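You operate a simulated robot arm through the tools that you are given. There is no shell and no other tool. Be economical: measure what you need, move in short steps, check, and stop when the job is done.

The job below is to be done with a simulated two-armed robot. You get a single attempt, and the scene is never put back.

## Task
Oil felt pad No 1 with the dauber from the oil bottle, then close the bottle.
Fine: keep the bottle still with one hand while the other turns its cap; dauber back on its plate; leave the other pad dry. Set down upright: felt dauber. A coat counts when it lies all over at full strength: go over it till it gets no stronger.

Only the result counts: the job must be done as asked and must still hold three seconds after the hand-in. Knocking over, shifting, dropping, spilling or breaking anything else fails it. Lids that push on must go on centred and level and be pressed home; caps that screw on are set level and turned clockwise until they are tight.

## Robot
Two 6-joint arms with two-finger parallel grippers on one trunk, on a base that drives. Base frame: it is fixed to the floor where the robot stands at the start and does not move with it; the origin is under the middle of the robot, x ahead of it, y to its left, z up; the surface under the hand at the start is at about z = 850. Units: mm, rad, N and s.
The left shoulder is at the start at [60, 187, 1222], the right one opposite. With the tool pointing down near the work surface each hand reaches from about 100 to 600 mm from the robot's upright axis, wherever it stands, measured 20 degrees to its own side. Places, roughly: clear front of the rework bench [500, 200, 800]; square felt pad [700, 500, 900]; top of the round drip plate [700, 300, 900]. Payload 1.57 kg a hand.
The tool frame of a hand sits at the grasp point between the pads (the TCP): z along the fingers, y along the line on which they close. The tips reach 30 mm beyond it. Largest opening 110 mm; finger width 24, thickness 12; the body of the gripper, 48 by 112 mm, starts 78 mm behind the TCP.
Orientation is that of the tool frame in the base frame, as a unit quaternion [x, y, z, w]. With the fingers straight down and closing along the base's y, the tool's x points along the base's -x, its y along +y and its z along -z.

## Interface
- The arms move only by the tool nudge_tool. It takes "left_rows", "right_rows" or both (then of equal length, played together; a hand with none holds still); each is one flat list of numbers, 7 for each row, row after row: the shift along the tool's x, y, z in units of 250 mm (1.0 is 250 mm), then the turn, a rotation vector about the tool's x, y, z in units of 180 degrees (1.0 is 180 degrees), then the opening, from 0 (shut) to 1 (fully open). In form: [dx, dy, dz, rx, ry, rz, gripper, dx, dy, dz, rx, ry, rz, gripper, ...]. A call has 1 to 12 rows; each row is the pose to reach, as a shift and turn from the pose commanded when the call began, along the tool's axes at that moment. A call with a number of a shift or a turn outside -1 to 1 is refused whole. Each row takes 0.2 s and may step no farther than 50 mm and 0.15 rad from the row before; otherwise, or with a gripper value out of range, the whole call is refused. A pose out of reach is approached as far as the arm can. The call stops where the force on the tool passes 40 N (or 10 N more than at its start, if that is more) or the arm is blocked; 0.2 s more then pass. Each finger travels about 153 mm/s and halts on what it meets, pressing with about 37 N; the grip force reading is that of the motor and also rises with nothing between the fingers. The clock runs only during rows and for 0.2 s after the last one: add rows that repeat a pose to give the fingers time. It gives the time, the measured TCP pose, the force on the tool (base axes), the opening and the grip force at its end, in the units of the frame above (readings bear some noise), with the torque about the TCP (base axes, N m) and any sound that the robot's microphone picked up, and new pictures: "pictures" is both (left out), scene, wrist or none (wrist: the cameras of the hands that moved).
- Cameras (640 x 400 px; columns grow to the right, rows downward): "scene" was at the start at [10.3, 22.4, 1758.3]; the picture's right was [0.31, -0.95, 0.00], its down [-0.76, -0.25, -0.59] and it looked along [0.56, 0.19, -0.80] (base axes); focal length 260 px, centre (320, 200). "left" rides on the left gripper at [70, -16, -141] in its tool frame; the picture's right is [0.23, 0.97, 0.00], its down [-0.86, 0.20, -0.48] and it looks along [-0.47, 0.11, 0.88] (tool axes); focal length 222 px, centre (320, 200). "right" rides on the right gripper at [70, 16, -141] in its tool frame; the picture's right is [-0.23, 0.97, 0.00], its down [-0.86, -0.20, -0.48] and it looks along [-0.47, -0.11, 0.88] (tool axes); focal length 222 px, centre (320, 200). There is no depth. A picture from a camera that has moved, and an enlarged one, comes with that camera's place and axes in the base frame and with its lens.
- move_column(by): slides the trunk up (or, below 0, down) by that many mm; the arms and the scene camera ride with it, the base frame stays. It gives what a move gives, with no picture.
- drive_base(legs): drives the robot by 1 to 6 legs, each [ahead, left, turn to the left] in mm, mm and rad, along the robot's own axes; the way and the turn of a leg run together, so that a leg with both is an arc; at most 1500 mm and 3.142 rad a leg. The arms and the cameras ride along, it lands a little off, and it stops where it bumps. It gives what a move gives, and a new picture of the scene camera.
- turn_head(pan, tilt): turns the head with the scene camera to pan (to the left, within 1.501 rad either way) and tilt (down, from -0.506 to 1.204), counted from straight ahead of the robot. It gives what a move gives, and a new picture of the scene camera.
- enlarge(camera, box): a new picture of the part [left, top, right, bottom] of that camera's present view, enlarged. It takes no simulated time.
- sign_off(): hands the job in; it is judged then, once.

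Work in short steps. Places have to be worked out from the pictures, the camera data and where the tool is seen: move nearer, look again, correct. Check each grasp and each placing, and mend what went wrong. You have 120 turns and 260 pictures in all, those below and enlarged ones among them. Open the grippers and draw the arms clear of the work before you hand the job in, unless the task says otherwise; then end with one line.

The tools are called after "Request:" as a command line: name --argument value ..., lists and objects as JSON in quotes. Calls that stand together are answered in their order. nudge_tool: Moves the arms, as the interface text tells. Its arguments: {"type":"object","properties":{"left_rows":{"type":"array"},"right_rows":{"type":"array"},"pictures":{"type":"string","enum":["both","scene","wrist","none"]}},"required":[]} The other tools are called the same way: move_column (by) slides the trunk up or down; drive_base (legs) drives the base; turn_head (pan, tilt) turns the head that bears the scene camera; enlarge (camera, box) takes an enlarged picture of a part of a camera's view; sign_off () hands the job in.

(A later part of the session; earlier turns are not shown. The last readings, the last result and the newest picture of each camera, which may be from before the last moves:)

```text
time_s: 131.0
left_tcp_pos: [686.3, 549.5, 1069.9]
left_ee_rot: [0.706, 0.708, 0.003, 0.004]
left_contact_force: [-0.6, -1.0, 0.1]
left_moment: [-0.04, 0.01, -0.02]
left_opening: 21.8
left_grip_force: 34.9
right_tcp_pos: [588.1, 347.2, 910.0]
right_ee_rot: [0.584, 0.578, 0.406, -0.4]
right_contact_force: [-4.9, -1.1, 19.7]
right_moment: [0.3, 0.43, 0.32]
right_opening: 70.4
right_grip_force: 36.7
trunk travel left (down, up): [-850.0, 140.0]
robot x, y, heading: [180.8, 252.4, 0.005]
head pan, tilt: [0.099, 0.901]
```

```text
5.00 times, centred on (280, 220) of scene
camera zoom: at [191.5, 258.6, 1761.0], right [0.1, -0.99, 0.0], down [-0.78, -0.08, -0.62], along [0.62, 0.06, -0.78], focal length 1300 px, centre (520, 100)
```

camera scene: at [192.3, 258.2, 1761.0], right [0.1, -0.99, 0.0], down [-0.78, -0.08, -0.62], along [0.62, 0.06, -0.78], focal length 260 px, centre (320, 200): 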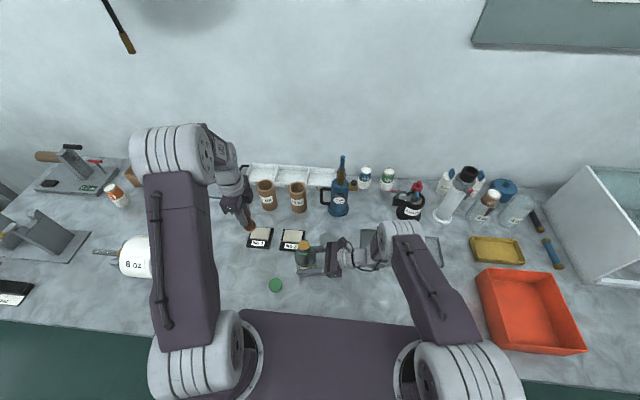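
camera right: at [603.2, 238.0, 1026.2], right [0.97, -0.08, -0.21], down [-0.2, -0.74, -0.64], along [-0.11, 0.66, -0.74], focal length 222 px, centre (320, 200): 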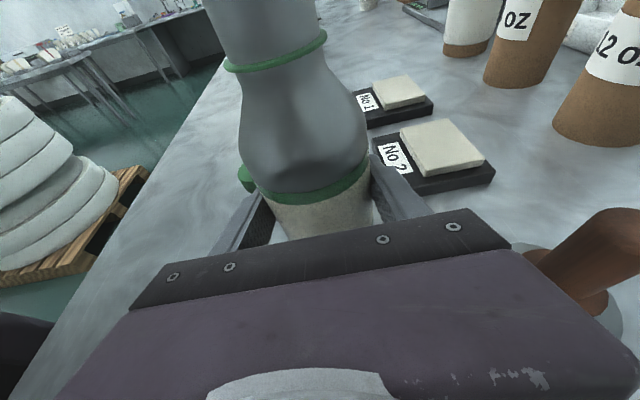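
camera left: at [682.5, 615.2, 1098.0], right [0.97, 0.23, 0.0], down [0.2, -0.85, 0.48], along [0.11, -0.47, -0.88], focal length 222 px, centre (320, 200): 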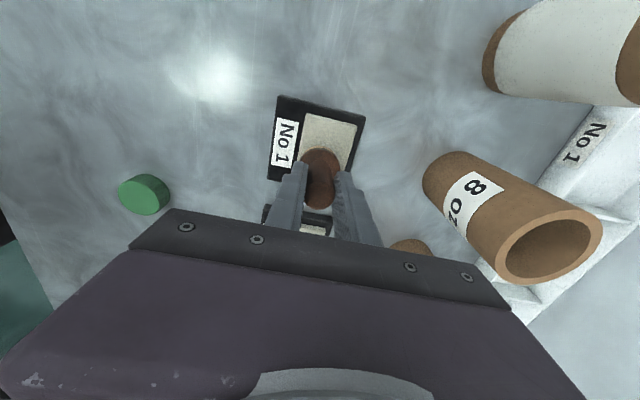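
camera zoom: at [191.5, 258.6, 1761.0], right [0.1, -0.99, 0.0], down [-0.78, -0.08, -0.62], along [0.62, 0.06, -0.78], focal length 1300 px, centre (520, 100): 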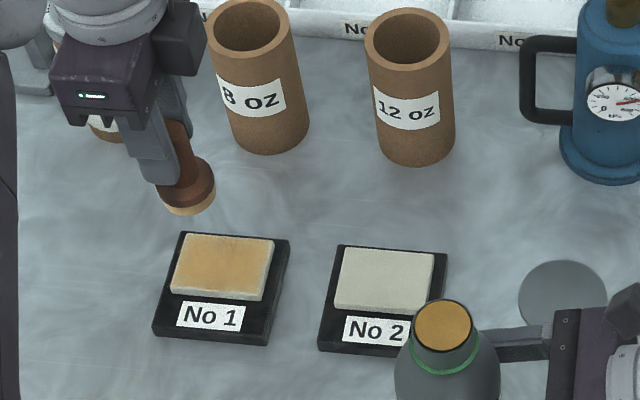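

Final saturation pass: the perimeter first.

Request:
nudge_tool --left_rows '[0.06, -0.01, 0.16, 0, 0, 0, 0.1, 0.12, -0.033, 0.32, 0, 0, 0, 0.1, 0.128, -0.033, 0.46, 0, 0, 0, 0.1, 0.128, -0.033, 0.492, 0, 0, 0, 0.1, 0.043, -0.033, 0.494, 0, 0, 0, 0.1, -0.043, -0.033, 0.494, 0, 0, 0, 0.1, -0.128, -0.033, 0.494, 0, 0, 0, 0.1, -0.128, 0.055, 0.494, 0, 0, 0, 0.1, -0.128, 0.143, 0.494, 0, 0, 0, 0.1, -0.043, 0.143, 0.494, 0, 0, 0, 0.1, 0.043, 0.143, 0.494, 0, 0, 0, 0.1, 0.128, 0.143, 0.494, 0, 0, 0, 0.1]' --pictures "none"

Request:
nudge_tool --left_rows '[0, -0.088, 0, 0, 0, 0, 0.1, 0, -0.176, 0, 0, 0, 0, 0.1, -0.085, -0.176, 0, 0, 0, 0, 0.1, -0.171, -0.176, 0, 0, 0, 0, 0.1, -0.256, -0.176, 0, 0, 0, 0, 0.1, -0.256, -0.12, 0, 0, 0, 0, 0.1, -0.171, -0.12, 0, 0, 0, 0, 0.1, -0.085, -0.12, 0, 0, 0, 0, 0.1, 0, -0.12, 0, 0, 0, 0, 0.1, 0, -0.06, 0, 0, 0, 0, 0.1, -0.085, -0.06, 0, 0, 0, 0, 0.1, -0.171, -0.06, 0, 0, 0, 0, 0.1]' --pictures "none"

Request:
nudge_tool --left_rows '[-0.085, 0, 0, 0, 0, 0, 0.1, -0.085, 0.06, 0, 0, 0, 0, 0.1, 0, 0.06, 0, 0, 0, 0, 0.1, 0.085, 0.06, 0, 0, 0, 0, 0.1, 0.171, 0.06, 0, 0, 0, 0, 0.1, 0.171, -0.06, 0, 0, 0, 0, 0.1, 0.13, -0.06, -0.15, 0, 0, 0, 0.1, 0.1, -0.1, -0.3, 0, 0, 0, 0.1, 0.08, -0.2, -0.42, 0, 0, 0, 0.1, 0.08, -0.28, -0.5, 0, 0, 0, 0.1]' --pictures "none"

Request:
enlarge --camera "left" --box '[300, 60, 420, 180]'

Request:
enlarge --camera "scene" --box '[220, 200, 300, 260]'

```text
time_s: 132.7
left_tcp_pos: [684.4, 517.4, 947.2]
left_ee_rot: [0.706, 0.708, 0.0, 0.002]
left_contact_force: [-5.0, 0.1, 15.4]
left_moment: [0.07, 0.35, 0.05]
left_opening: 22.1
left_grip_force: 34.7
right_tcp_pos: [586.0, 345.7, 909.6]
right_ee_rot: [0.585, 0.578, 0.407, -0.399]
right_contact_force: [-2.9, 0.4, 8.7]
right_moment: [0.18, 0.45, 0.09]
right_opening: 70.3
right_grip_force: 37.1
trunk travel left (down, up): [-850.0, 140.0]
robot x, y, heading: [178.4, 252.4, 0.001]
head pan, tilt: [0.099, 0.901]
stopped in row 8 (left hand): the force on the tool passed its limit at 43 N (the readings are from after the stop); the commanded pose is now the measured one
```

```text
time_s: 135.3
left_tcp_pos: [673.2, 475.4, 947.3]
left_ee_rot: [0.706, 0.708, 0.003, 0.005]
left_contact_force: [3.0, 6.7, -1.6]
left_moment: [0.55, -0.23, 0.09]
left_opening: 22.0
left_grip_force: 34.9
right_tcp_pos: [587.9, 347.8, 910.1]
right_ee_rot: [0.586, 0.578, 0.405, -0.398]
right_contact_force: [-5.2, -7.7, 21.4]
right_moment: [0.26, 0.45, 0.23]
right_opening: 70.3
right_grip_force: 37.2
trunk travel left (down, up): [-850.0, 140.0]
robot x, y, heading: [177.2, 251.7, 0.008]
head pan, tilt: [0.099, 0.901]
```

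```text
time_s: 137.5
left_tcp_pos: [600.3, 496.1, 1072.3]
left_ee_rot: [0.706, 0.708, 0.0, 0.003]
left_contact_force: [-0.1, 0.8, -0.8]
left_moment: [0.0, 0.03, -0.01]
left_opening: 22.3
left_grip_force: 35.0
right_tcp_pos: [588.6, 346.2, 908.4]
right_ee_rot: [0.585, 0.579, 0.405, -0.398]
right_contact_force: [0.7, 1.3, 16.7]
right_moment: [0.66, 0.28, -0.17]
right_opening: 70.5
right_grip_force: 37.1
trunk travel left (down, up): [-850.0, 140.0]
robot x, y, heading: [177.5, 251.8, 0.001]
head pan, tilt: [0.099, 0.901]
```

```text
3.33 times, centred on (360, 120) of left
camera zoom: at [582.7, 566.3, 1211.3], right [0.97, 0.23, 0.0], down [0.2, -0.85, 0.48], along [0.11, -0.47, -0.88], focal length 740 px, centre (187, 467)
```

zoom: 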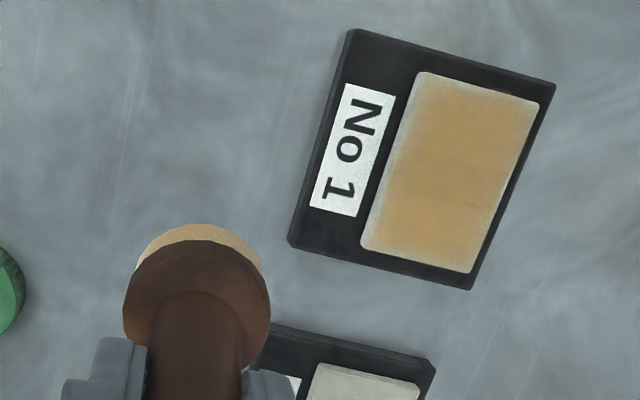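

```text
6.67 times, centred on (260, 230) of scene
camera zoom: at [192.2, 260.1, 1760.8], right [0.1, -0.99, 0.0], down [-0.78, -0.08, -0.62], along [0.62, 0.06, -0.78], focal length 1734 px, centre (720, 0)
```

zoom: 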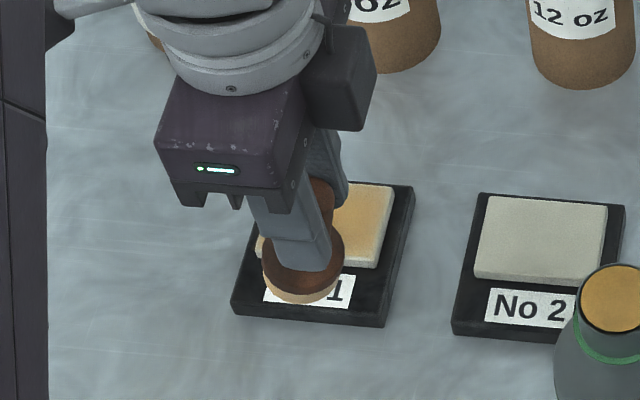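

A force stop made the following sweeps run offset toward pad 2, because I sent them in one batch. I'll check that pad 2 is still dry and unmoved.

Request:
enlarge --camera "scene" --box '[265, 220, 315, 260]'

Request:
enlarge --camera "right" --box '[340, 60, 520, 220]'

Request:
enlarge --camera "left" --box '[330, 130, 420, 220]'

```text
10.00 times, centred on (290, 240) of scene
camera zoom: at [192.2, 260.1, 1760.8], right [0.1, -0.99, 0.0], down [-0.78, -0.08, -0.62], along [0.62, 0.06, -0.78], focal length 2601 px, centre (620, -200)
```

zoom: 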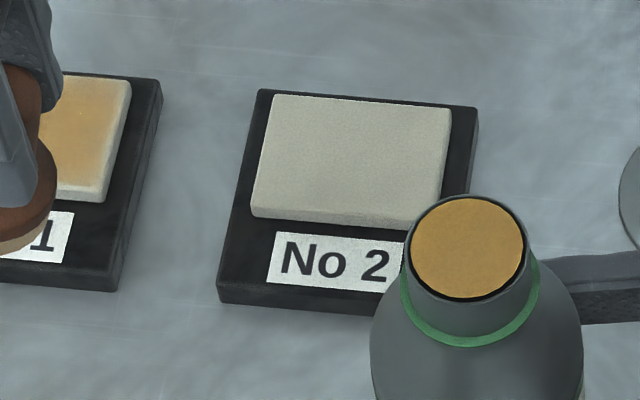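

```text
2.50 times, centred on (430, 140) of right
camera zoom: at [604.0, 239.0, 1024.9], right [0.97, -0.09, -0.21], down [-0.21, -0.75, -0.63], along [-0.1, 0.66, -0.75], focal length 555 px, centre (45, 350)
```

zoom: 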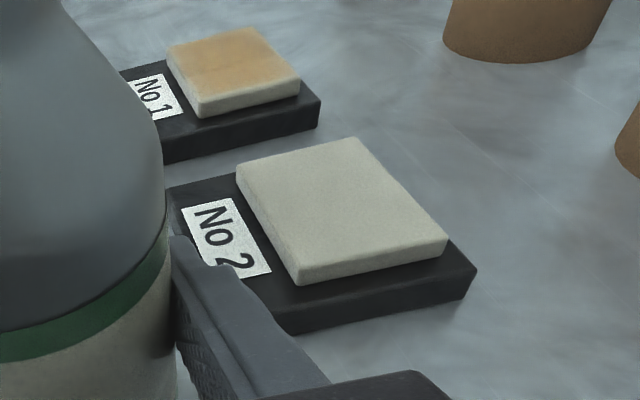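

```text
4.44 times, centred on (375, 175) of left
camera zoom: at [582.7, 566.3, 1211.3], right [0.97, 0.23, 0.0], down [0.2, -0.85, 0.48], along [0.11, -0.47, -0.88], focal length 987 px, centre (76, 311)
```

zoom: 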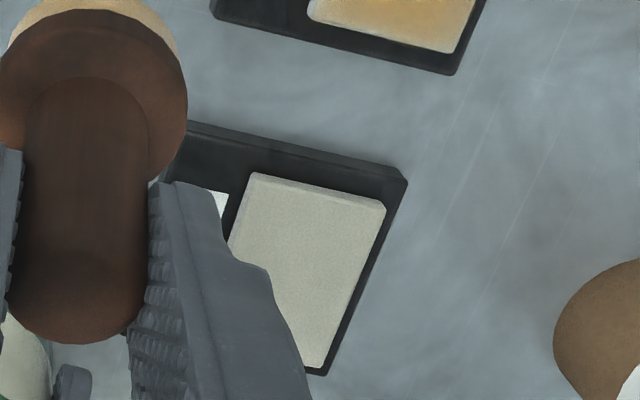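

Pad 2 is dry and both plates are unmoved. I'll redo the perimeter with lighter pressure, one call at a time.

Request:
nudge_tool --left_rows '[0.084, 0.1, 0.12, 0, 0, 0, 0.1, 0.084, 0.21, 0.24, 0, 0, 0, 0.1, 0.084, 0.311, 0.36, 0, 0, 0, 0.1, 0.084, 0.311, 0.48, 0, 0, 0, 0.1, 0.084, 0.311, 0.495, 0, 0, 0, 0.1, 0.084, 0.399, 0.495, 0, 0, 0, 0.1, 0.084, 0.487, 0.495, 0, 0, 0, 0.1, 0.168, 0.487, 0.495, 0, 0, 0, 0.1, 0.256, 0.487, 0.495, 0, 0, 0, 0.1, 0.34, 0.487, 0.495, 0, 0, 0, 0.1, 0.34, 0.399, 0.495, 0, 0, 0, 0.1, 0.34, 0.311, 0.495, 0, 0, 0, 0.1]' --pictures "none"

```text
time_s: 140.1
left_tcp_pos: [683.3, 580.0, 948.8]
left_ee_rot: [0.706, 0.708, 0.004, 0.004]
left_contact_force: [10.1, 1.9, 31.4]
left_moment: [0.04, -0.65, 0.03]
left_opening: 22.5
left_grip_force: 35.0
right_tcp_pos: [587.9, 344.6, 908.9]
right_ee_rot: [0.586, 0.577, 0.407, -0.397]
right_contact_force: [0.9, 0.6, 2.1]
right_moment: [-0.03, 0.16, -0.02]
right_opening: 70.6
right_grip_force: 36.9
trunk travel left (down, up): [-850.0, 140.0]
robot x, y, heading: [179.7, 253.9, 0.003]
head pan, tilt: [0.099, 0.901]
```

Completed. Easing 2 mm up and filling the −x edge and the interior lanes.

Request:
nudge_tool --left_rows '[0, 0, -0.008, 0, 0, 0, 0.1, -0.084, 0, -0.008, 0, 0, 0, 0.1, -0.168, 0, -0.008, 0, 0, 0, 0.1, -0.256, 0, -0.008, 0, 0, 0, 0.1, -0.256, 0.06, -0.008, 0, 0, 0, 0.1, -0.168, 0.06, -0.008, 0, 0, 0, 0.1, -0.084, 0.06, -0.008, 0, 0, 0, 0.1, 0, 0.06, -0.008, 0, 0, 0, 0.1, 0, 0.12, -0.008, 0, 0, 0, 0.1, -0.084, 0.12, -0.008, 0, 0, 0, 0.1, -0.168, 0.12, -0.008, 0, 0, 0, 0.1, -0.256, 0.12, -0.008, 0, 0, 0, 0.1]' --pictures "none"

```text
time_s: 142.7
left_tcp_pos: [709.9, 517.0, 948.7]
left_ee_rot: [0.707, 0.708, -0.001, 0.003]
left_contact_force: [-0.7, 3.6, 4.9]
left_moment: [0.16, -0.03, 0.03]
left_opening: 22.3
left_grip_force: 35.4
right_tcp_pos: [588.4, 347.4, 910.1]
right_ee_rot: [0.586, 0.578, 0.405, -0.398]
right_contact_force: [-0.5, -1.8, 11.0]
right_moment: [0.1, 0.36, 0.12]
right_opening: 70.6
right_grip_force: 37.2
trunk travel left (down, up): [-850.0, 140.0]
robot x, y, heading: [179.5, 254.7, 0.002]
head pan, tilt: [0.099, 0.901]
```

Lifting off to inspect.

Request:
nudge_tool --left_rows '[0, 0, -0.15, 0, 0, 0, 0.1, 0, -0.1, -0.3, 0, 0, 0, 0.1, 0.06, -0.22, -0.42, 0, 0, 0, 0.1, 0.1, -0.36, -0.5, 0, 0, 0, 0.1]' --pictures "none"

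Request:
enlarge --camera "left" --box '[300, 60, 420, 160]'

Request:
enlarge --camera "right" --box '[360, 60, 450, 120]'

```text
time_s: 143.7
left_tcp_pos: [617.9, 541.8, 1074.9]
left_ee_rot: [0.706, 0.708, 0.001, 0.003]
left_contact_force: [0.6, 0.1, 0.1]
left_moment: [0.01, 0.02, 0.0]
left_opening: 22.3
left_grip_force: 35.5
right_tcp_pos: [588.5, 345.9, 909.0]
right_ee_rot: [0.586, 0.578, 0.405, -0.397]
right_contact_force: [0.3, 0.9, 15.4]
right_moment: [0.48, 0.35, -0.05]
right_opening: 70.4
right_grip_force: 37.2
trunk travel left (down, up): [-850.0, 140.0]
robot x, y, heading: [176.6, 247.7, 0.006]
head pan, tilt: [0.099, 0.901]
```

```text
4.00 times, centred on (360, 110) of left
camera zoom: at [599.1, 613.0, 1213.9], right [0.97, 0.23, 0.0], down [0.2, -0.85, 0.48], along [0.11, -0.47, -0.88], focal length 888 px, centre (160, 560)
```

zoom: 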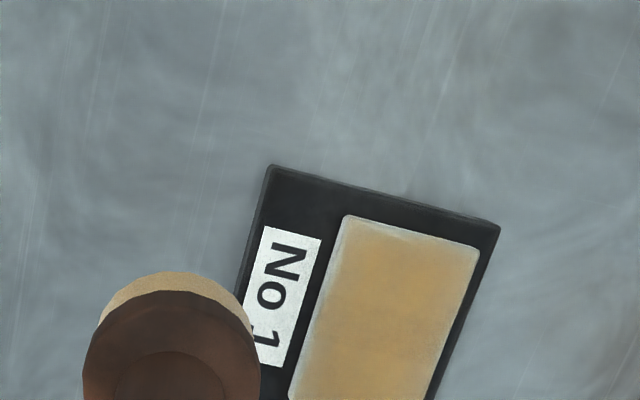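

```text
6.67 times, centred on (405, 90) of right
camera zoom: at [603.8, 238.8, 1024.9], right [0.97, -0.1, -0.21], down [-0.21, -0.75, -0.63], along [-0.1, 0.66, -0.75], focal length 1481 px, centre (-247, 933)
```

zoom: 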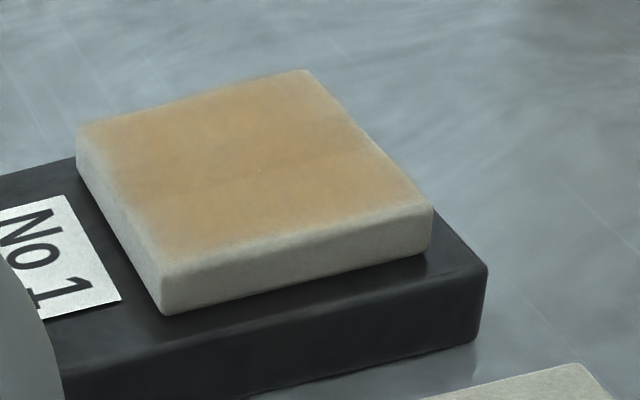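

The coat looks even, with only a thin fade at the rounded rim. To be sure it gets no stronger I'll do one more dip and pass.

Request:
nudge_tool --left_rows '[0, -0.06, -0.16, 0, 0, 0, 0.1, -0.05, -0.122, -0.31, 0, 0, 0, 0.1, -0.22, -0.122, -0.32, 0, 0, 0, 0.1, -0.4, -0.122, -0.32, 0, 0, 0, 0.1, -0.58, -0.122, -0.32, 0, 0, 0, 0.1, -0.7, -0.122, -0.32, 0, 0, 0, 0.1, -0.76, -0.122, -0.32, 0, 0, 0, 0.1, -0.76, -0.122, -0.2, 0, 0, 0, 0.1, -0.76, -0.122, -0.12, 0, 0, 0, 0.1, -0.76, -0.122, -0.098, 0, 0, 0, 0.1, -0.76, -0.122, -0.088, 0, 0, 0, 0.1, -0.76, -0.122, -0.085, 0, 0, 0, 0.1]' --pictures "none"

Request:
enlarge --camera "left" --box '[260, 100, 380, 190]'

```text
time_s: 146.3
left_tcp_pos: [589.6, 352.5, 1096.5]
left_ee_rot: [0.706, 0.708, 0.001, 0.003]
left_contact_force: [-0.9, -1.1, 6.3]
left_moment: [-0.11, 0.06, 0.04]
left_opening: 22.4
left_grip_force: 35.3
right_tcp_pos: [589.1, 347.8, 909.2]
right_ee_rot: [0.585, 0.578, 0.405, -0.398]
right_contact_force: [1.6, 3.3, 15.1]
right_moment: [0.39, 0.33, 0.03]
right_opening: 70.2
right_grip_force: 36.6
trunk travel left (down, up): [-850.0, 140.0]
robot x, y, heading: [177.1, 251.0, -0.001]
head pan, tilt: [0.099, 0.901]
```

```text
4.44 times, centred on (320, 145) of left
camera zoom: at [571.3, 422.2, 1236.2], right [0.97, 0.23, 0.0], down [0.2, -0.85, 0.48], along [0.11, -0.47, -0.88], focal length 987 px, centre (320, 444)
```

zoom: 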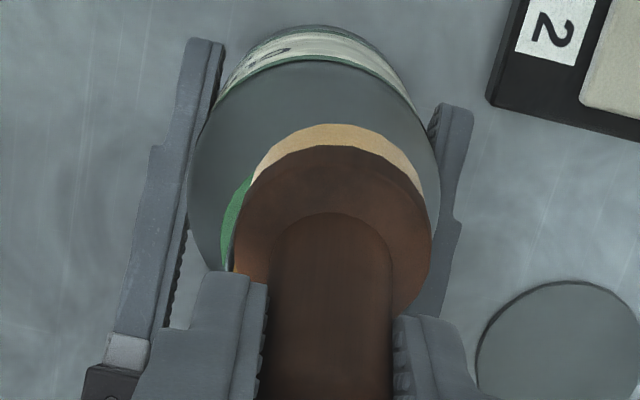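

The dauber has pivoted in the grip during the sweeps: its felt leans toward +y. I'll lift clear and measure the tilt.

Request:
nudge_tool --left_rows '[0, 0, -0.06, 0, 0, 0, 0.1, 0, 0, -0.16, 0, 0, 0, 0.1, 0, 0, -0.24, 0, 0, 0, 0.1]' --pictures "none"

Request:
enlarge --camera "left" --box '[240, 90, 400, 220]'

Request:
enlarge --camera "scene" --box '[270, 200, 350, 260]'

```text
time_s: 147.1
left_tcp_pos: [588.8, 352.0, 1156.3]
left_ee_rot: [0.705, 0.709, -0.001, 0.002]
left_contact_force: [-1.1, -0.3, -0.6]
left_moment: [0.03, 0.0, 0.01]
left_opening: 22.3
left_grip_force: 35.3
right_tcp_pos: [588.6, 347.3, 908.3]
right_ee_rot: [0.586, 0.578, 0.405, -0.398]
right_contact_force: [0.3, 0.8, 18.6]
right_moment: [0.25, 0.22, -0.09]
right_opening: 70.2
right_grip_force: 37.6
trunk travel left (down, up): [-850.0, 140.0]
robot x, y, heading: [175.8, 251.4, 0.0]
head pan, tilt: [0.099, 0.901]
```

```text
3.08 times, centred on (320, 155) of left
camera zoom: at [570.5, 422.3, 1296.2], right [0.97, 0.23, 0.0], down [0.2, -0.85, 0.48], along [0.11, -0.47, -0.88], focal length 684 px, centre (320, 338)
```

zoom: 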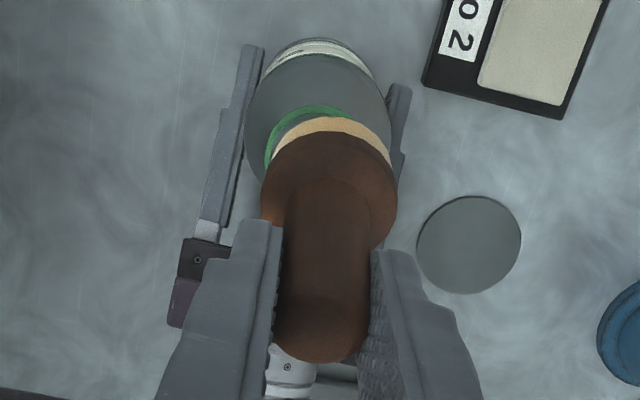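

```text
6.67 times, centred on (310, 230) of scene
camera zoom: at [192.6, 259.5, 1760.9], right [0.1, -0.99, 0.0], down [-0.78, -0.08, -0.62], along [0.62, 0.06, -0.78], focal length 1734 px, centre (387, 0)
```

zoom: 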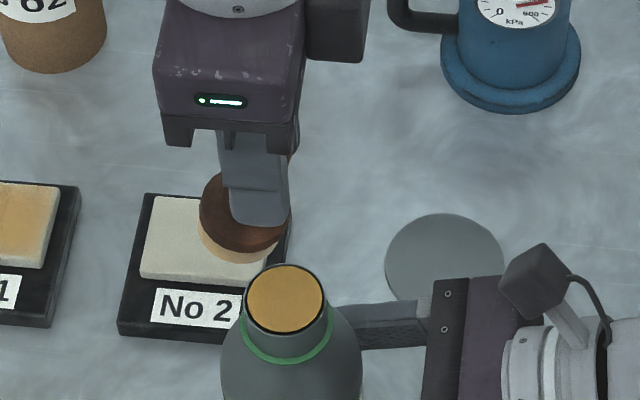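

The dauber leans about 20° in the grip, so I'll tilt the hand by the same amount to bring the felt level, then carry it (freshly oiled) back above pad 1.

Request:
nudge_tool --left_rows '[0.1, 0, 0, 0, -0.037, 0, 0.1, 0.28, 0, 0, 0, -0.074, 0, 0.1, 0.46, 0, 0, 0, -0.111, 0, 0.1, 0.64, 0, 0, 0, -0.111, 0, 0.1, 0.788, 0, 0, 0, -0.111, 0, 0.1, 0.788, 0.15, 0, 0, -0.111, 0, 0.1, 0.788, 0.3, 0, 0, -0.111, 0, 0.1, 0.788, 0.445, 0, 0, -0.111, 0, 0.1, 0.788, 0.445, 0.18, 0, -0.111, 0, 0.1, 0.788, 0.445, 0.36, 0, -0.111, 0, 0.1, 0.788, 0.445, 0.54, 0, -0.111, 0, 0.1, 0.788, 0.445, 0.7, 0, -0.111, 0, 0.1]' --pictures "none"

Request:
enlarge --camera "scene" --box '[210, 190, 290, 250]'

Request:
enlarge --camera "left" --box '[240, 60, 400, 200]'

Request:
enlarge --camera "right" --box '[350, 0, 470, 120]'

```text
time_s: 149.7
left_tcp_pos: [701.4, 549.1, 980.0]
left_ee_rot: [0.696, 0.697, -0.123, 0.125]
left_contact_force: [0.1, -0.6, -1.5]
left_moment: [-0.02, 0.02, 0.01]
left_opening: 22.4
left_grip_force: 34.8
right_tcp_pos: [589.6, 346.4, 908.6]
right_ee_rot: [0.585, 0.579, 0.405, -0.399]
right_contact_force: [0.6, -1.1, 17.6]
right_moment: [0.21, 0.21, 0.07]
right_opening: 70.3
right_grip_force: 36.6
trunk travel left (down, up): [-850.0, 140.0]
robot x, y, heading: [179.3, 251.0, -0.003]
head pan, tilt: [0.099, 0.901]
```

```text
6.67 times, centred on (250, 220) of scene
camera zoom: at [192.7, 259.3, 1761.0], right [0.1, -0.99, 0.0], down [-0.78, -0.08, -0.62], along [0.62, 0.06, -0.78], focal length 1734 px, centre (787, 67)
```

zoom: 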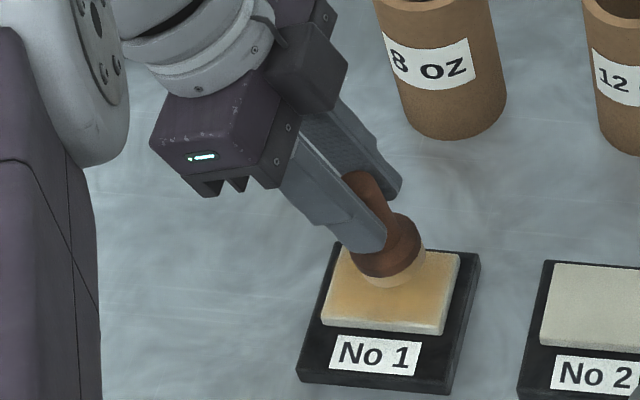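

```text
2.86 times, centred on (320, 130) of left
camera zoom: at [682.7, 662.9, 1087.7], right [0.97, 0.22, -0.07], down [0.2, -0.64, 0.74], along [0.11, -0.74, -0.66], focal length 635 px, centre (320, 400)
```

zoom: 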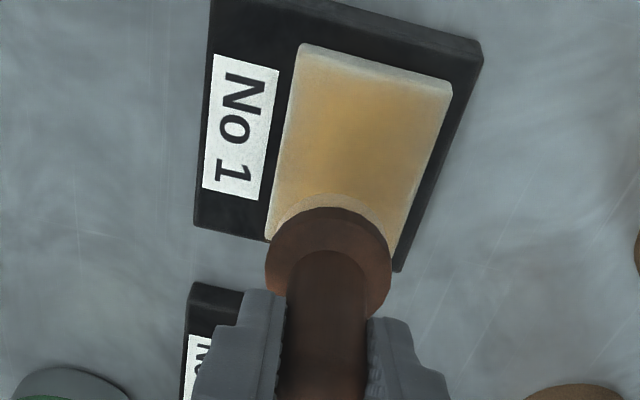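

```text
3.33 times, centred on (410, 60) of right
camera zoom: at [604.1, 238.5, 1024.7], right [0.97, -0.09, -0.21], down [-0.21, -0.75, -0.63], along [-0.1, 0.66, -0.75], focal length 740 px, centre (20, 667)
```

zoom: 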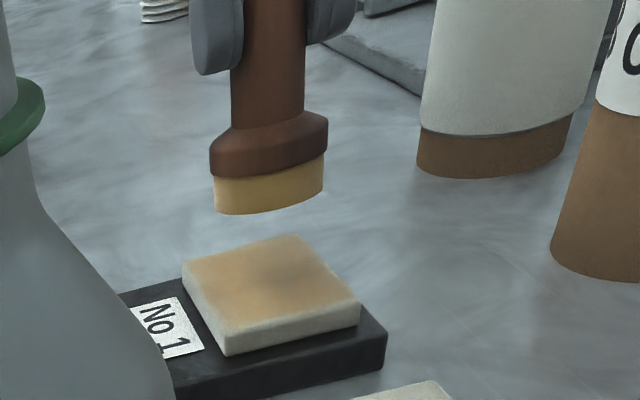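

The felt is level again (axis vertical within ~2°). Now a light perimeter pass starting with the −y edge.

Request:
nudge_tool --left_rows '[-0.0998, 0, 0.1002, 0, 0, 0, 0.1, -0.0779, 0, 0.1603, 0, 0, 0, 0.1, -0.0779, -0.088, 0.1603, 0, 0, 0, 0.1, -0.0779, 0, 0.1603, 0, 0, 0, 0.1, -0.0779, 0.088, 0.1603, 0, 0, 0, 0.1, -0.0178, 0.088, 0.1385, 0, 0, 0, 0.1, 0.0424, 0.088, 0.1166, 0, 0, 0, 0.1, 0.1026, 0.088, 0.0947, 0, 0, 0, 0.1, 0.1627, 0.088, 0.0728, 0, 0, 0, 0.1, 0.1627, 0, 0.0728, 0, 0, 0, 0.1, 0.1627, -0.088, 0.0728, 0, 0, 0, 0.1, 0.1026, -0.088, 0.0947, 0, 0, 0, 0.1]' --pictures "none"

Request:
enlarge --camera "right" --box '[350, 40, 470, 120]'

Request:
enlarge --camera "scene" --box '[210, 200, 290, 260]'

```text
time_s: 152.3
left_tcp_pos: [678.6, 564.3, 947.9]
left_ee_rot: [0.695, 0.697, -0.122, 0.125]
left_contact_force: [0.0, -0.1, -0.9]
left_moment: [-0.01, -0.02, -0.05]
left_opening: 22.4
left_grip_force: 34.9
left hand out of reach, approached as far as the arm can: row 8, 9
right_tcp_pos: [589.4, 346.9, 909.2]
right_ee_rot: [0.586, 0.579, 0.405, -0.398]
right_contact_force: [-0.7, -1.1, 17.1]
right_moment: [0.04, 0.23, 0.09]
right_opening: 70.5
right_grip_force: 37.7
trunk travel left (down, up): [-850.0, 140.0]
robot x, y, heading: [180.7, 255.1, 0.002]
head pan, tilt: [0.099, 0.901]
```

```text
5.00 times, centred on (410, 80) of right
camera zoom: at [604.1, 238.4, 1024.6], right [0.97, -0.09, -0.21], down [-0.21, -0.75, -0.63], along [-0.1, 0.66, -0.75], focal length 1111 px, centre (-130, 800)
```

zoom: 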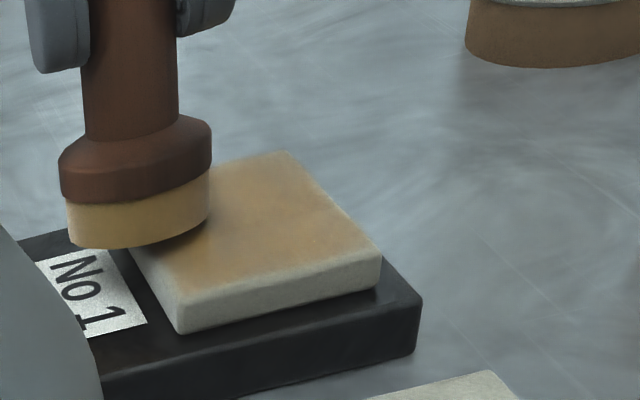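

```text
6.67 times, centred on (250, 230) of scene
camera zoom: at [192.7, 258.8, 1760.9], right [0.1, -0.99, 0.0], down [-0.78, -0.08, -0.62], along [0.62, 0.06, -0.78], focal length 1734 px, centre (787, 0)
```

zoom: 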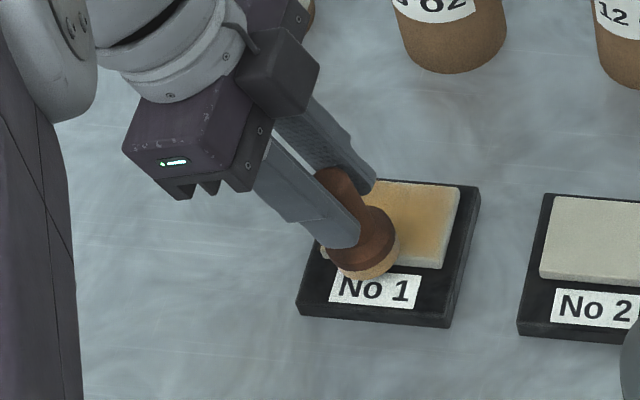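

Barely touching on that pass. Pressing 3 mm deeper and going over the −x, −y and +x edges.

Request:
nudge_tool --left_rows '[0.0041, 0, 0.0113, 0, 0, 0, 0.1, -0.056, 0, 0.0332, 0, 0, 0, 0.1, -0.1162, 0, 0.0551, 0, 0, 0, 0.1, -0.1764, 0, 0.0769, 0, 0, 0, 0.1, -0.1764, 0.06, 0.0769, 0, 0, 0, 0.1, -0.1764, 0.12, 0.0769, 0, 0, 0, 0.1, -0.1764, 0.176, 0.0769, 0, 0, 0, 0.1, -0.1162, 0.176, 0.0551, 0, 0, 0, 0.1, -0.056, 0.176, 0.0332, 0, 0, 0, 0.1, -0.056, 0.1, 0.0332, 0, 0, 0, 0.1, -0.1162, 0.1, 0.0551, 0, 0, 0, 0.1, -0.1764, 0.1, 0.0769, 0, 0, 0, 0.1]' --pictures "none"

Request:
enlarge --camera "scene" --box '[210, 200, 290, 260]'

```text
time_s: 154.9
left_tcp_pos: [701.9, 517.8, 946.8]
left_ee_rot: [0.695, 0.697, -0.122, 0.126]
left_contact_force: [-0.5, 8.6, 20.3]
left_moment: [0.82, 0.09, -0.02]
left_opening: 22.3
left_grip_force: 35.0
right_tcp_pos: [587.4, 347.6, 909.7]
right_ee_rot: [0.585, 0.578, 0.406, -0.398]
right_contact_force: [0.3, -0.3, -0.2]
right_moment: [0.01, 0.11, 0.02]
right_opening: 70.3
right_grip_force: 37.1
trunk travel left (down, up): [-850.0, 140.0]
robot x, y, heading: [177.6, 253.3, 0.005]
head pan, tilt: [0.099, 0.901]
```

```text
6.67 times, centred on (250, 230) of scene
camera zoom: at [191.8, 259.4, 1760.9], right [0.1, -0.99, 0.0], down [-0.78, -0.08, -0.62], along [0.62, 0.06, -0.78], focal length 1734 px, centre (787, 0)
```

zoom: 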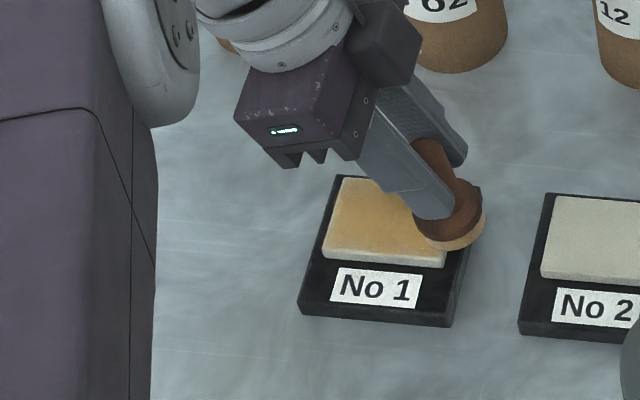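

Contact was firm this time. Lifting off and checking the coat.

Request:
nudge_tool --left_rows '[-0.055, 0, -0.15, 0, 0, 0, 0.1, -0.11, 0, -0.3, 0, 0, 0, 0.1, -0.165, 0, -0.45, 0, 0, 0, 0.1, -0.22, -0.1, -0.6, 0, 0, 0, 0.1, -0.24, -0.25, -0.65, 0, 0, 0, 0.1, -0.24, -0.42, -0.68, 0, 0, 0, 0.1]' --pictures "none"

Request:
enlarge --camera "scene" --box '[230, 210, 290, 255]'

Request:
enlarge --camera "right" --box '[350, 50, 470, 130]'

Request:
enlarge --camera "left" --box '[240, 40, 480, 220]'

```text
time_s: 156.3
left_tcp_pos: [597.5, 518.2, 1126.9]
left_ee_rot: [0.696, 0.696, -0.123, 0.125]
left_contact_force: [0.0, 0.9, -0.2]
left_moment: [-0.02, -0.03, 0.0]
left_opening: 22.5
left_grip_force: 35.3
right_tcp_pos: [590.3, 347.4, 909.1]
right_ee_rot: [0.586, 0.578, 0.406, -0.397]
right_contact_force: [0.6, 2.1, 9.0]
right_moment: [0.31, 0.3, -0.11]
right_opening: 70.2
right_grip_force: 37.0
trunk travel left (down, up): [-850.0, 140.0]
robot x, y, heading: [181.1, 255.2, 0.003]
head pan, tilt: [0.099, 0.901]
```

```text
8.89 times, centred on (260, 232) of scene
camera zoom: at [192.1, 260.4, 1760.8], right [0.1, -0.99, 0.0], down [-0.78, -0.08, -0.62], along [0.62, 0.06, -0.78], focal length 2312 px, centre (853, -89)
```

zoom: 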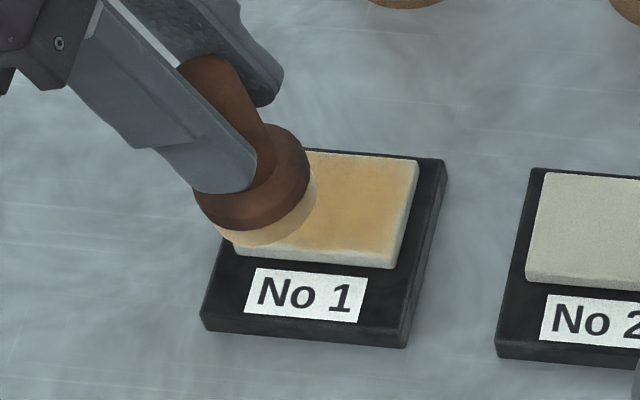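

```text
5.00 times, centred on (410, 90) of right
camera zoom: at [604.1, 238.9, 1024.8], right [0.97, -0.1, -0.21], down [-0.21, -0.75, -0.63], along [-0.1, 0.66, -0.75], focal length 1111 px, centre (-130, 750)
```

zoom: 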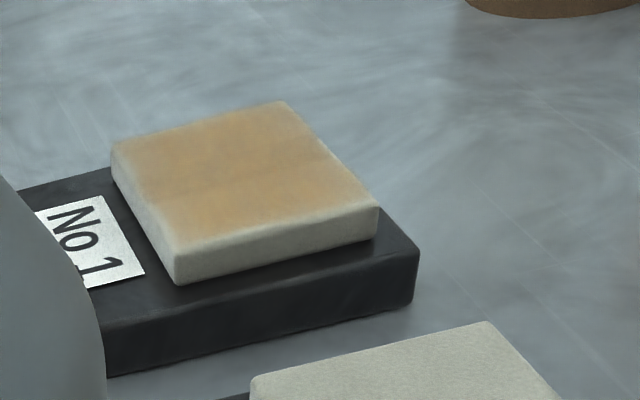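

```text
2.22 times, centred on (360, 130) of left
camera zoom: at [578.8, 632.5, 1234.3], right [0.97, 0.22, -0.07], down [0.2, -0.64, 0.75], along [0.11, -0.74, -0.66], focal length 494 px, centre (231, 356)
```

zoom: 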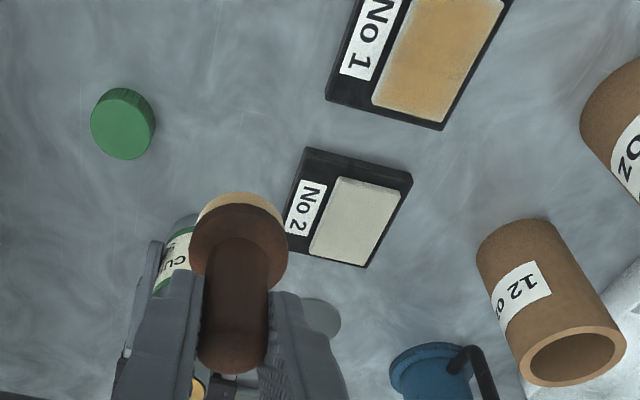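

The coat is uniform now, with just the bevel's edge. Next I carry the dauber back above its plate, avoiding pad 2.

Request:
nudge_tool --left_rows '[-0.1658, 0, -0.0461, 0, 0, 0, 0.1, -0.335, 0, 0.0154, 0, 0, 0, 0.1, -0.5042, 0, 0.077, 0, 0, 0, 0.1, -0.6734, 0, 0.1386, 0, 0, 0, 0.1, -0.8426, 0, 0.2001, 0, 0, 0, 0.1, -0.9238, 0.16, 0.2297, 0, 0, 0, 0.1, -0.9238, 0.32, 0.2297, 0, 0, 0, 0.1, -0.8896, 0.456, 0.3237, 0, 0, 0, 0.1, -0.828, 0.456, 0.4929, 0, 0, 0, 0.1, -0.7664, 0.456, 0.662, 0, 0, 0, 0.1, -0.7048, 0.456, 0.8312, 0, 0, 0, 0.1, -0.664, 0.456, 0.944, 0, 0, 0, 0.1]' --pictures "wrist"

Request:
enlarge --camera "scene" --box '[290, 200, 370, 260]'

Request:
enlarge --camera "left" --box '[240, 60, 400, 200]'

```text
time_s: 158.9
left_tcp_pos: [713.9, 280.8, 962.3]
left_ee_rot: [0.696, 0.697, -0.122, 0.125]
left_contact_force: [-0.3, 0.0, -0.1]
left_moment: [-0.01, -0.01, 0.0]
left_opening: 22.6
left_grip_force: 35.4
right_tcp_pos: [589.5, 346.4, 908.7]
right_ee_rot: [0.586, 0.578, 0.405, -0.398]
right_contact_force: [-0.4, -1.0, 15.4]
right_moment: [0.08, 0.26, 0.11]
right_opening: 70.2
right_grip_force: 37.1
trunk travel left (down, up): [-850.0, 140.0]
robot x, y, heading: [179.7, 248.9, -0.003]
head pan, tilt: [0.099, 0.901]
camera left: at [695.9, 394.9, 1069.7], right [0.97, 0.22, -0.07], down [0.2, -0.64, 0.75], along [0.11, -0.74, -0.66], focal length 222 px, centre (320, 200)
```

left: 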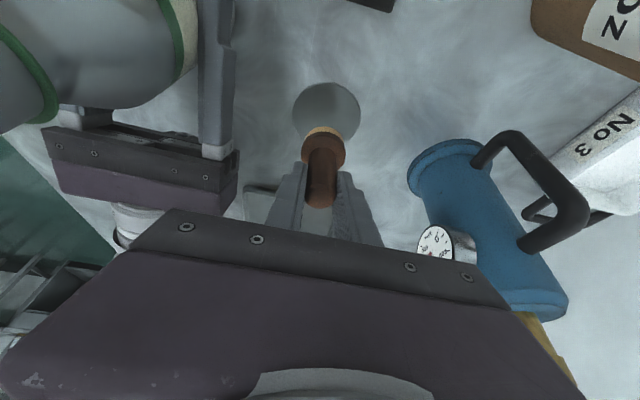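

```text
6.67 times, centred on (330, 230) of scene
camera zoom: at [193.1, 259.1, 1760.9], right [0.1, -0.99, 0.0], down [-0.78, -0.08, -0.62], along [0.62, 0.06, -0.78], focal length 1734 px, centre (253, 0)
```

zoom: 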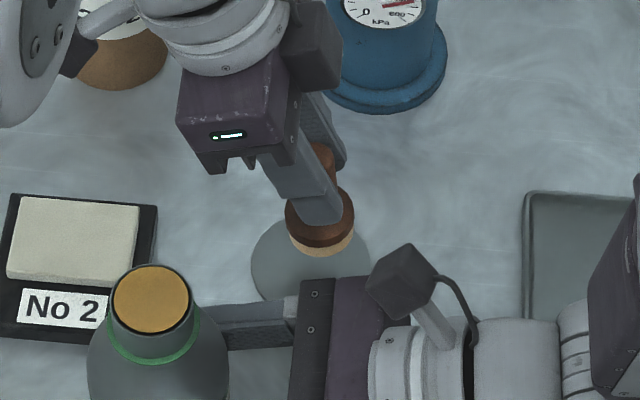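

```text
2.86 times, centred on (320, 130) of left
camera zoom: at [695.9, 394.9, 1069.7], right [0.97, 0.22, -0.07], down [0.2, -0.64, 0.75], along [0.11, -0.74, -0.66], focal length 635 px, centre (320, 400)
```

zoom: 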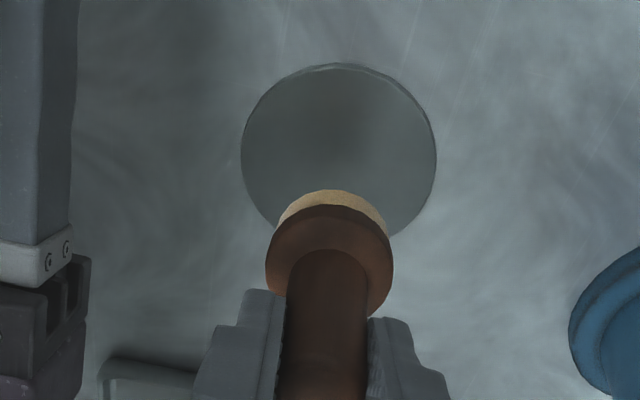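

The felt hangs level over the plate centre. Lowering to light contact.

Request:
nudge_tool --left_rows '[0.0246, -0.006, 0.0677, 0, 0, 0, 0.1, 0.0424, -0.01, 0.1166, 0, 0, 0, 0.1, 0.0492, -0.01, 0.1354, 0, 0, 0, 0.1, 0.052, -0.01, 0.143, 0, 0, 0, 0.1, 0.054, -0.01, 0.1485, 0, 0, 0, 0.1]' --pictures "none"

Request:
enlarge --camera "left" --box '[240, 60, 400, 200]'

```text
time_s: 160.1
left_tcp_pos: [709.9, 281.7, 924.1]
left_ee_rot: [0.696, 0.696, -0.122, 0.127]
left_contact_force: [-1.5, 0.9, 14.6]
left_moment: [0.13, 0.14, 0.01]
left_opening: 22.3
left_grip_force: 34.5
right_tcp_pos: [588.3, 345.8, 908.3]
right_ee_rot: [0.587, 0.578, 0.406, -0.397]
right_contact_force: [3.7, 0.8, 6.9]
right_moment: [0.32, 0.01, -0.09]
right_opening: 70.4
right_grip_force: 37.0
trunk travel left (down, up): [-850.0, 140.0]
robot x, y, heading: [176.8, 251.4, 0.003]
head pan, tilt: [0.099, 0.901]
```

```text
2.86 times, centred on (320, 130) of left
camera zoom: at [692.8, 395.7, 1031.8], right [0.97, 0.22, -0.07], down [0.2, -0.64, 0.75], along [0.12, -0.74, -0.66], focal length 635 px, centre (320, 400)
```

zoom: 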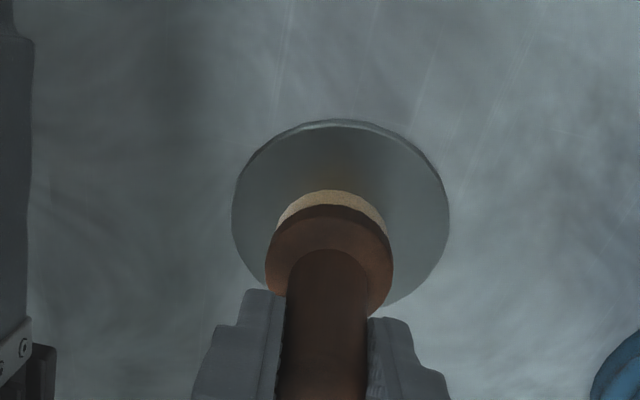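

Contact at the same height as at pickup. Opening slowly and withdrawing along the fingers.

Request:
nudge_tool --left_rows '[0, 0, -0.004, 0, 0, 0, 0.22, 0, 0, -0.004, 0, 0, 0, 0.3, 0, 0, -0.004, 0, 0, 0, 0.5, 0, 0, -0.004, 0, 0, 0, 0.6, 0, 0, -0.12, 0, 0, 0, 0.6, 0, 0, -0.3, 0, 0, 0, 0.6, 0, 0, -0.48, 0, 0, 0, 0.6]' --pictures "wrist"

Request:
enlarge --camera "scene" --box '[290, 200, 370, 260]'

```text
time_s: 161.7
left_tcp_pos: [711.0, 322.3, 1034.9]
left_ee_rot: [0.696, 0.696, -0.123, 0.125]
left_contact_force: [-0.9, 0.9, -0.9]
left_moment: [-0.01, 0.02, 0.03]
left_opening: 66.3
left_grip_force: 0.0
right_tcp_pos: [589.2, 346.6, 908.6]
right_ee_rot: [0.586, 0.579, 0.404, -0.398]
right_contact_force: [-1.2, -0.3, 13.9]
right_moment: [0.08, 0.18, -0.21]
right_opening: 70.5
right_grip_force: 37.3
trunk travel left (down, up): [-850.0, 140.0]
robot x, y, heading: [183.1, 251.4, 0.006]
head pan, tilt: [0.099, 0.901]
camera left: at [691.8, 436.7, 1143.0], right [0.97, 0.22, -0.08], down [0.2, -0.64, 0.74], along [0.11, -0.74, -0.66], focal length 222 px, centre (320, 200)
```

left: 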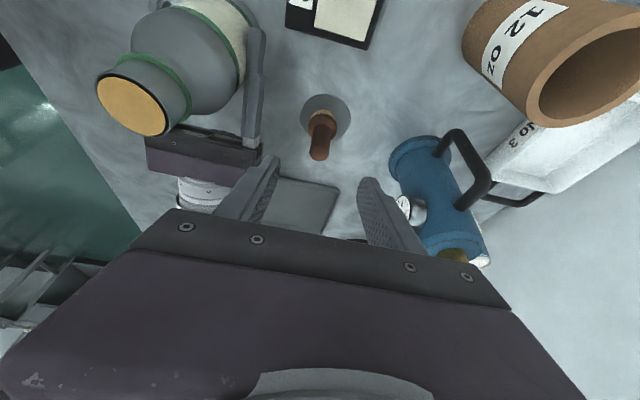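

```text
6.67 times, centred on (330, 230) of scene
camera zoom: at [192.6, 259.3, 1760.8], right [0.1, -0.99, 0.0], down [-0.78, -0.08, -0.62], along [0.62, 0.06, -0.78], focal length 1734 px, centre (253, 0)
```

zoom: 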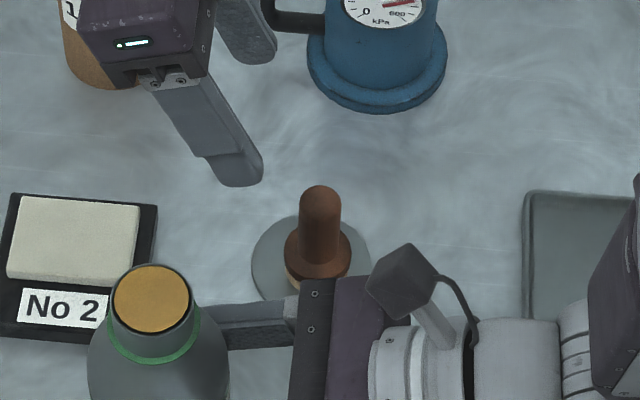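

The dauber stands upright on its plate. Now the cap: I'll raise, untilt the hand and travel to above the cap, then in a second call turn the hand and descend.

Request:
nudge_tool --left_rows '[-0.041, 0, -0.1128, 0, 0.037, 0, 0.6, -0.0821, 0, -0.2256, 0, 0.074, 0, 0.6, 0.0307, -0.1, -0.2666, 0, 0.111, 0, 0.6, 0.1435, -0.2, -0.3077, 0, 0.111, 0, 0.6, 0.2639, -0.34, -0.3515, 0, 0.111, 0, 0.6, 0.3842, -0.48, -0.3952, 0, 0.111, 0, 0.65, 0.3842, -0.66, -0.3952, 0, 0.111, 0, 0.7, 0.3842, -0.844, -0.3952, 0, 0.111, 0, 0.7]' --pictures "none"

Request:
nudge_tool --left_rows '[0, 0, 0.05, 0, 0, -0.0455, 0.7, 0, 0, 0.1, 0, 0, -0.091, 0.7, 0, 0, 0.15, 0, 0, -0.1365, 0.7, 0, 0, 0.2, 0, 0, -0.182, 0.7, 0, 0, 0.25, 0, 0, -0.2275, 0.7, 0, 0, 0.3, 0, 0, -0.273, 0.7, 0, 0, 0.35, 0, 0, -0.3185, 0.7, 0, 0, 0.4, 0, 0, -0.364, 0.7, 0, 0, 0.45, 0, 0, -0.41, 0.7, 0, 0, 0.5, 0, 0, -0.456, 0.7, 0, 0, 0.55, 0, 0, -0.5, 0.7]' --pictures "wrist"

```text
time_s: 163.5
left_tcp_pos: [498.4, 447.8, 1095.8]
left_ee_rot: [0.706, 0.708, 0.0, 0.003]
left_contact_force: [0.1, 0.2, 0.3]
left_moment: [0.01, 0.0, 0.01]
left_opening: 77.0
left_grip_force: 0.1
right_tcp_pos: [588.4, 346.7, 908.7]
right_ee_rot: [0.586, 0.579, 0.404, -0.397]
right_contact_force: [0.0, -1.6, 12.2]
right_moment: [0.21, 0.28, -0.06]
right_opening: 70.3
right_grip_force: 37.3
trunk travel left (down, up): [-850.0, 140.0]
robot x, y, heading: [174.1, 257.5, -0.0]
head pan, tilt: [0.099, 0.901]
```

```text
time_s: 165.9
left_tcp_pos: [499.6, 447.5, 958.0]
left_ee_rot: [-0.003, 1.0, -0.002, 0.002]
left_contact_force: [0.7, -0.1, 0.4]
left_moment: [0.01, 0.01, -0.01]
left_opening: 77.0
left_grip_force: 0.0
left hand out of reach, approached as far as the arm can: row 8
right_tcp_pos: [589.7, 346.9, 909.3]
right_ee_rot: [0.585, 0.579, 0.404, -0.399]
right_contact_force: [-2.0, -1.1, 12.0]
right_moment: [0.07, 0.15, 0.04]
right_opening: 70.2
right_grip_force: 36.8
trunk travel left (down, up): [-850.0, 140.0]
robot x, y, heading: [179.6, 252.2, 0.0]
head pan, tilt: [0.099, 0.901]
camera left: at [427.9, 429.7, 1097.4], right [-0.23, 0.97, 0.0], down [0.85, 0.21, 0.48], along [0.47, 0.11, -0.88], focal length 222 px, centre (320, 200)
```

left: 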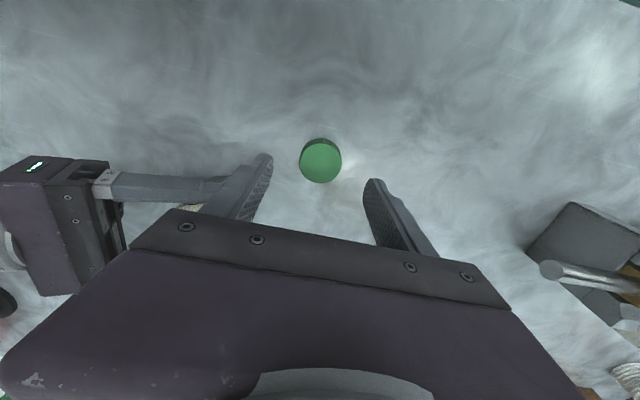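

The cap is exactly under the hand at (500,446). Descending and gripping it.

Request:
nudge_tool --left_rows '[0, -0.005, 0.15, 0, 0, 0, 0.7, 0, -0.005, 0.26, 0, 0, 0, 0.7, 0, -0.005, 0.3, 0, 0, 0, 0.7, 0, -0.005, 0.302, 0, 0, 0, 0.6, 0, -0.005, 0.302, 0, 0, 0, 0.5, 0, -0.005, 0.302, 0, 0, 0, 0.42, 0, -0.005, 0.302, 0, 0, 0, 0.36, 0, -0.005, 0.302, 0, 0, 0, 0.2, 0, -0.005, 0.302, 0, 0, 0, 0.2]' --pictures "none"

Request:
enlarge --camera "left" --box '[240, 100, 400, 240]'

```text
time_s: 167.9
left_tcp_pos: [498.6, 444.0, 883.4]
left_ee_rot: [-0.002, 1.0, -0.002, 0.001]
left_contact_force: [0.0, -0.2, -0.2]
left_moment: [-0.01, -0.03, 0.0]
left_opening: 44.1
left_grip_force: 37.3
right_tcp_pos: [589.2, 346.0, 908.6]
right_ee_rot: [0.586, 0.578, 0.405, -0.399]
right_contact_force: [-1.2, -1.5, 11.1]
right_moment: [0.1, 0.23, 0.01]
right_opening: 70.6
right_grip_force: 36.3
trunk travel left (down, up): [-850.0, 140.0]
robot x, y, heading: [180.1, 253.4, -0.004]
head pan, tilt: [0.099, 0.901]
```

```text
2.86 times, centred on (320, 170) of left
camera zoom: at [427.7, 428.5, 1022.3], right [-0.23, 0.97, 0.0], down [0.85, 0.2, 0.48], along [0.47, 0.11, -0.88], focal length 635 px, centre (320, 286)
```

zoom: 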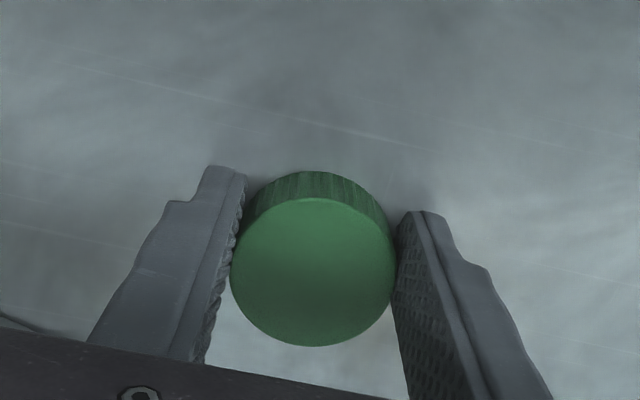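

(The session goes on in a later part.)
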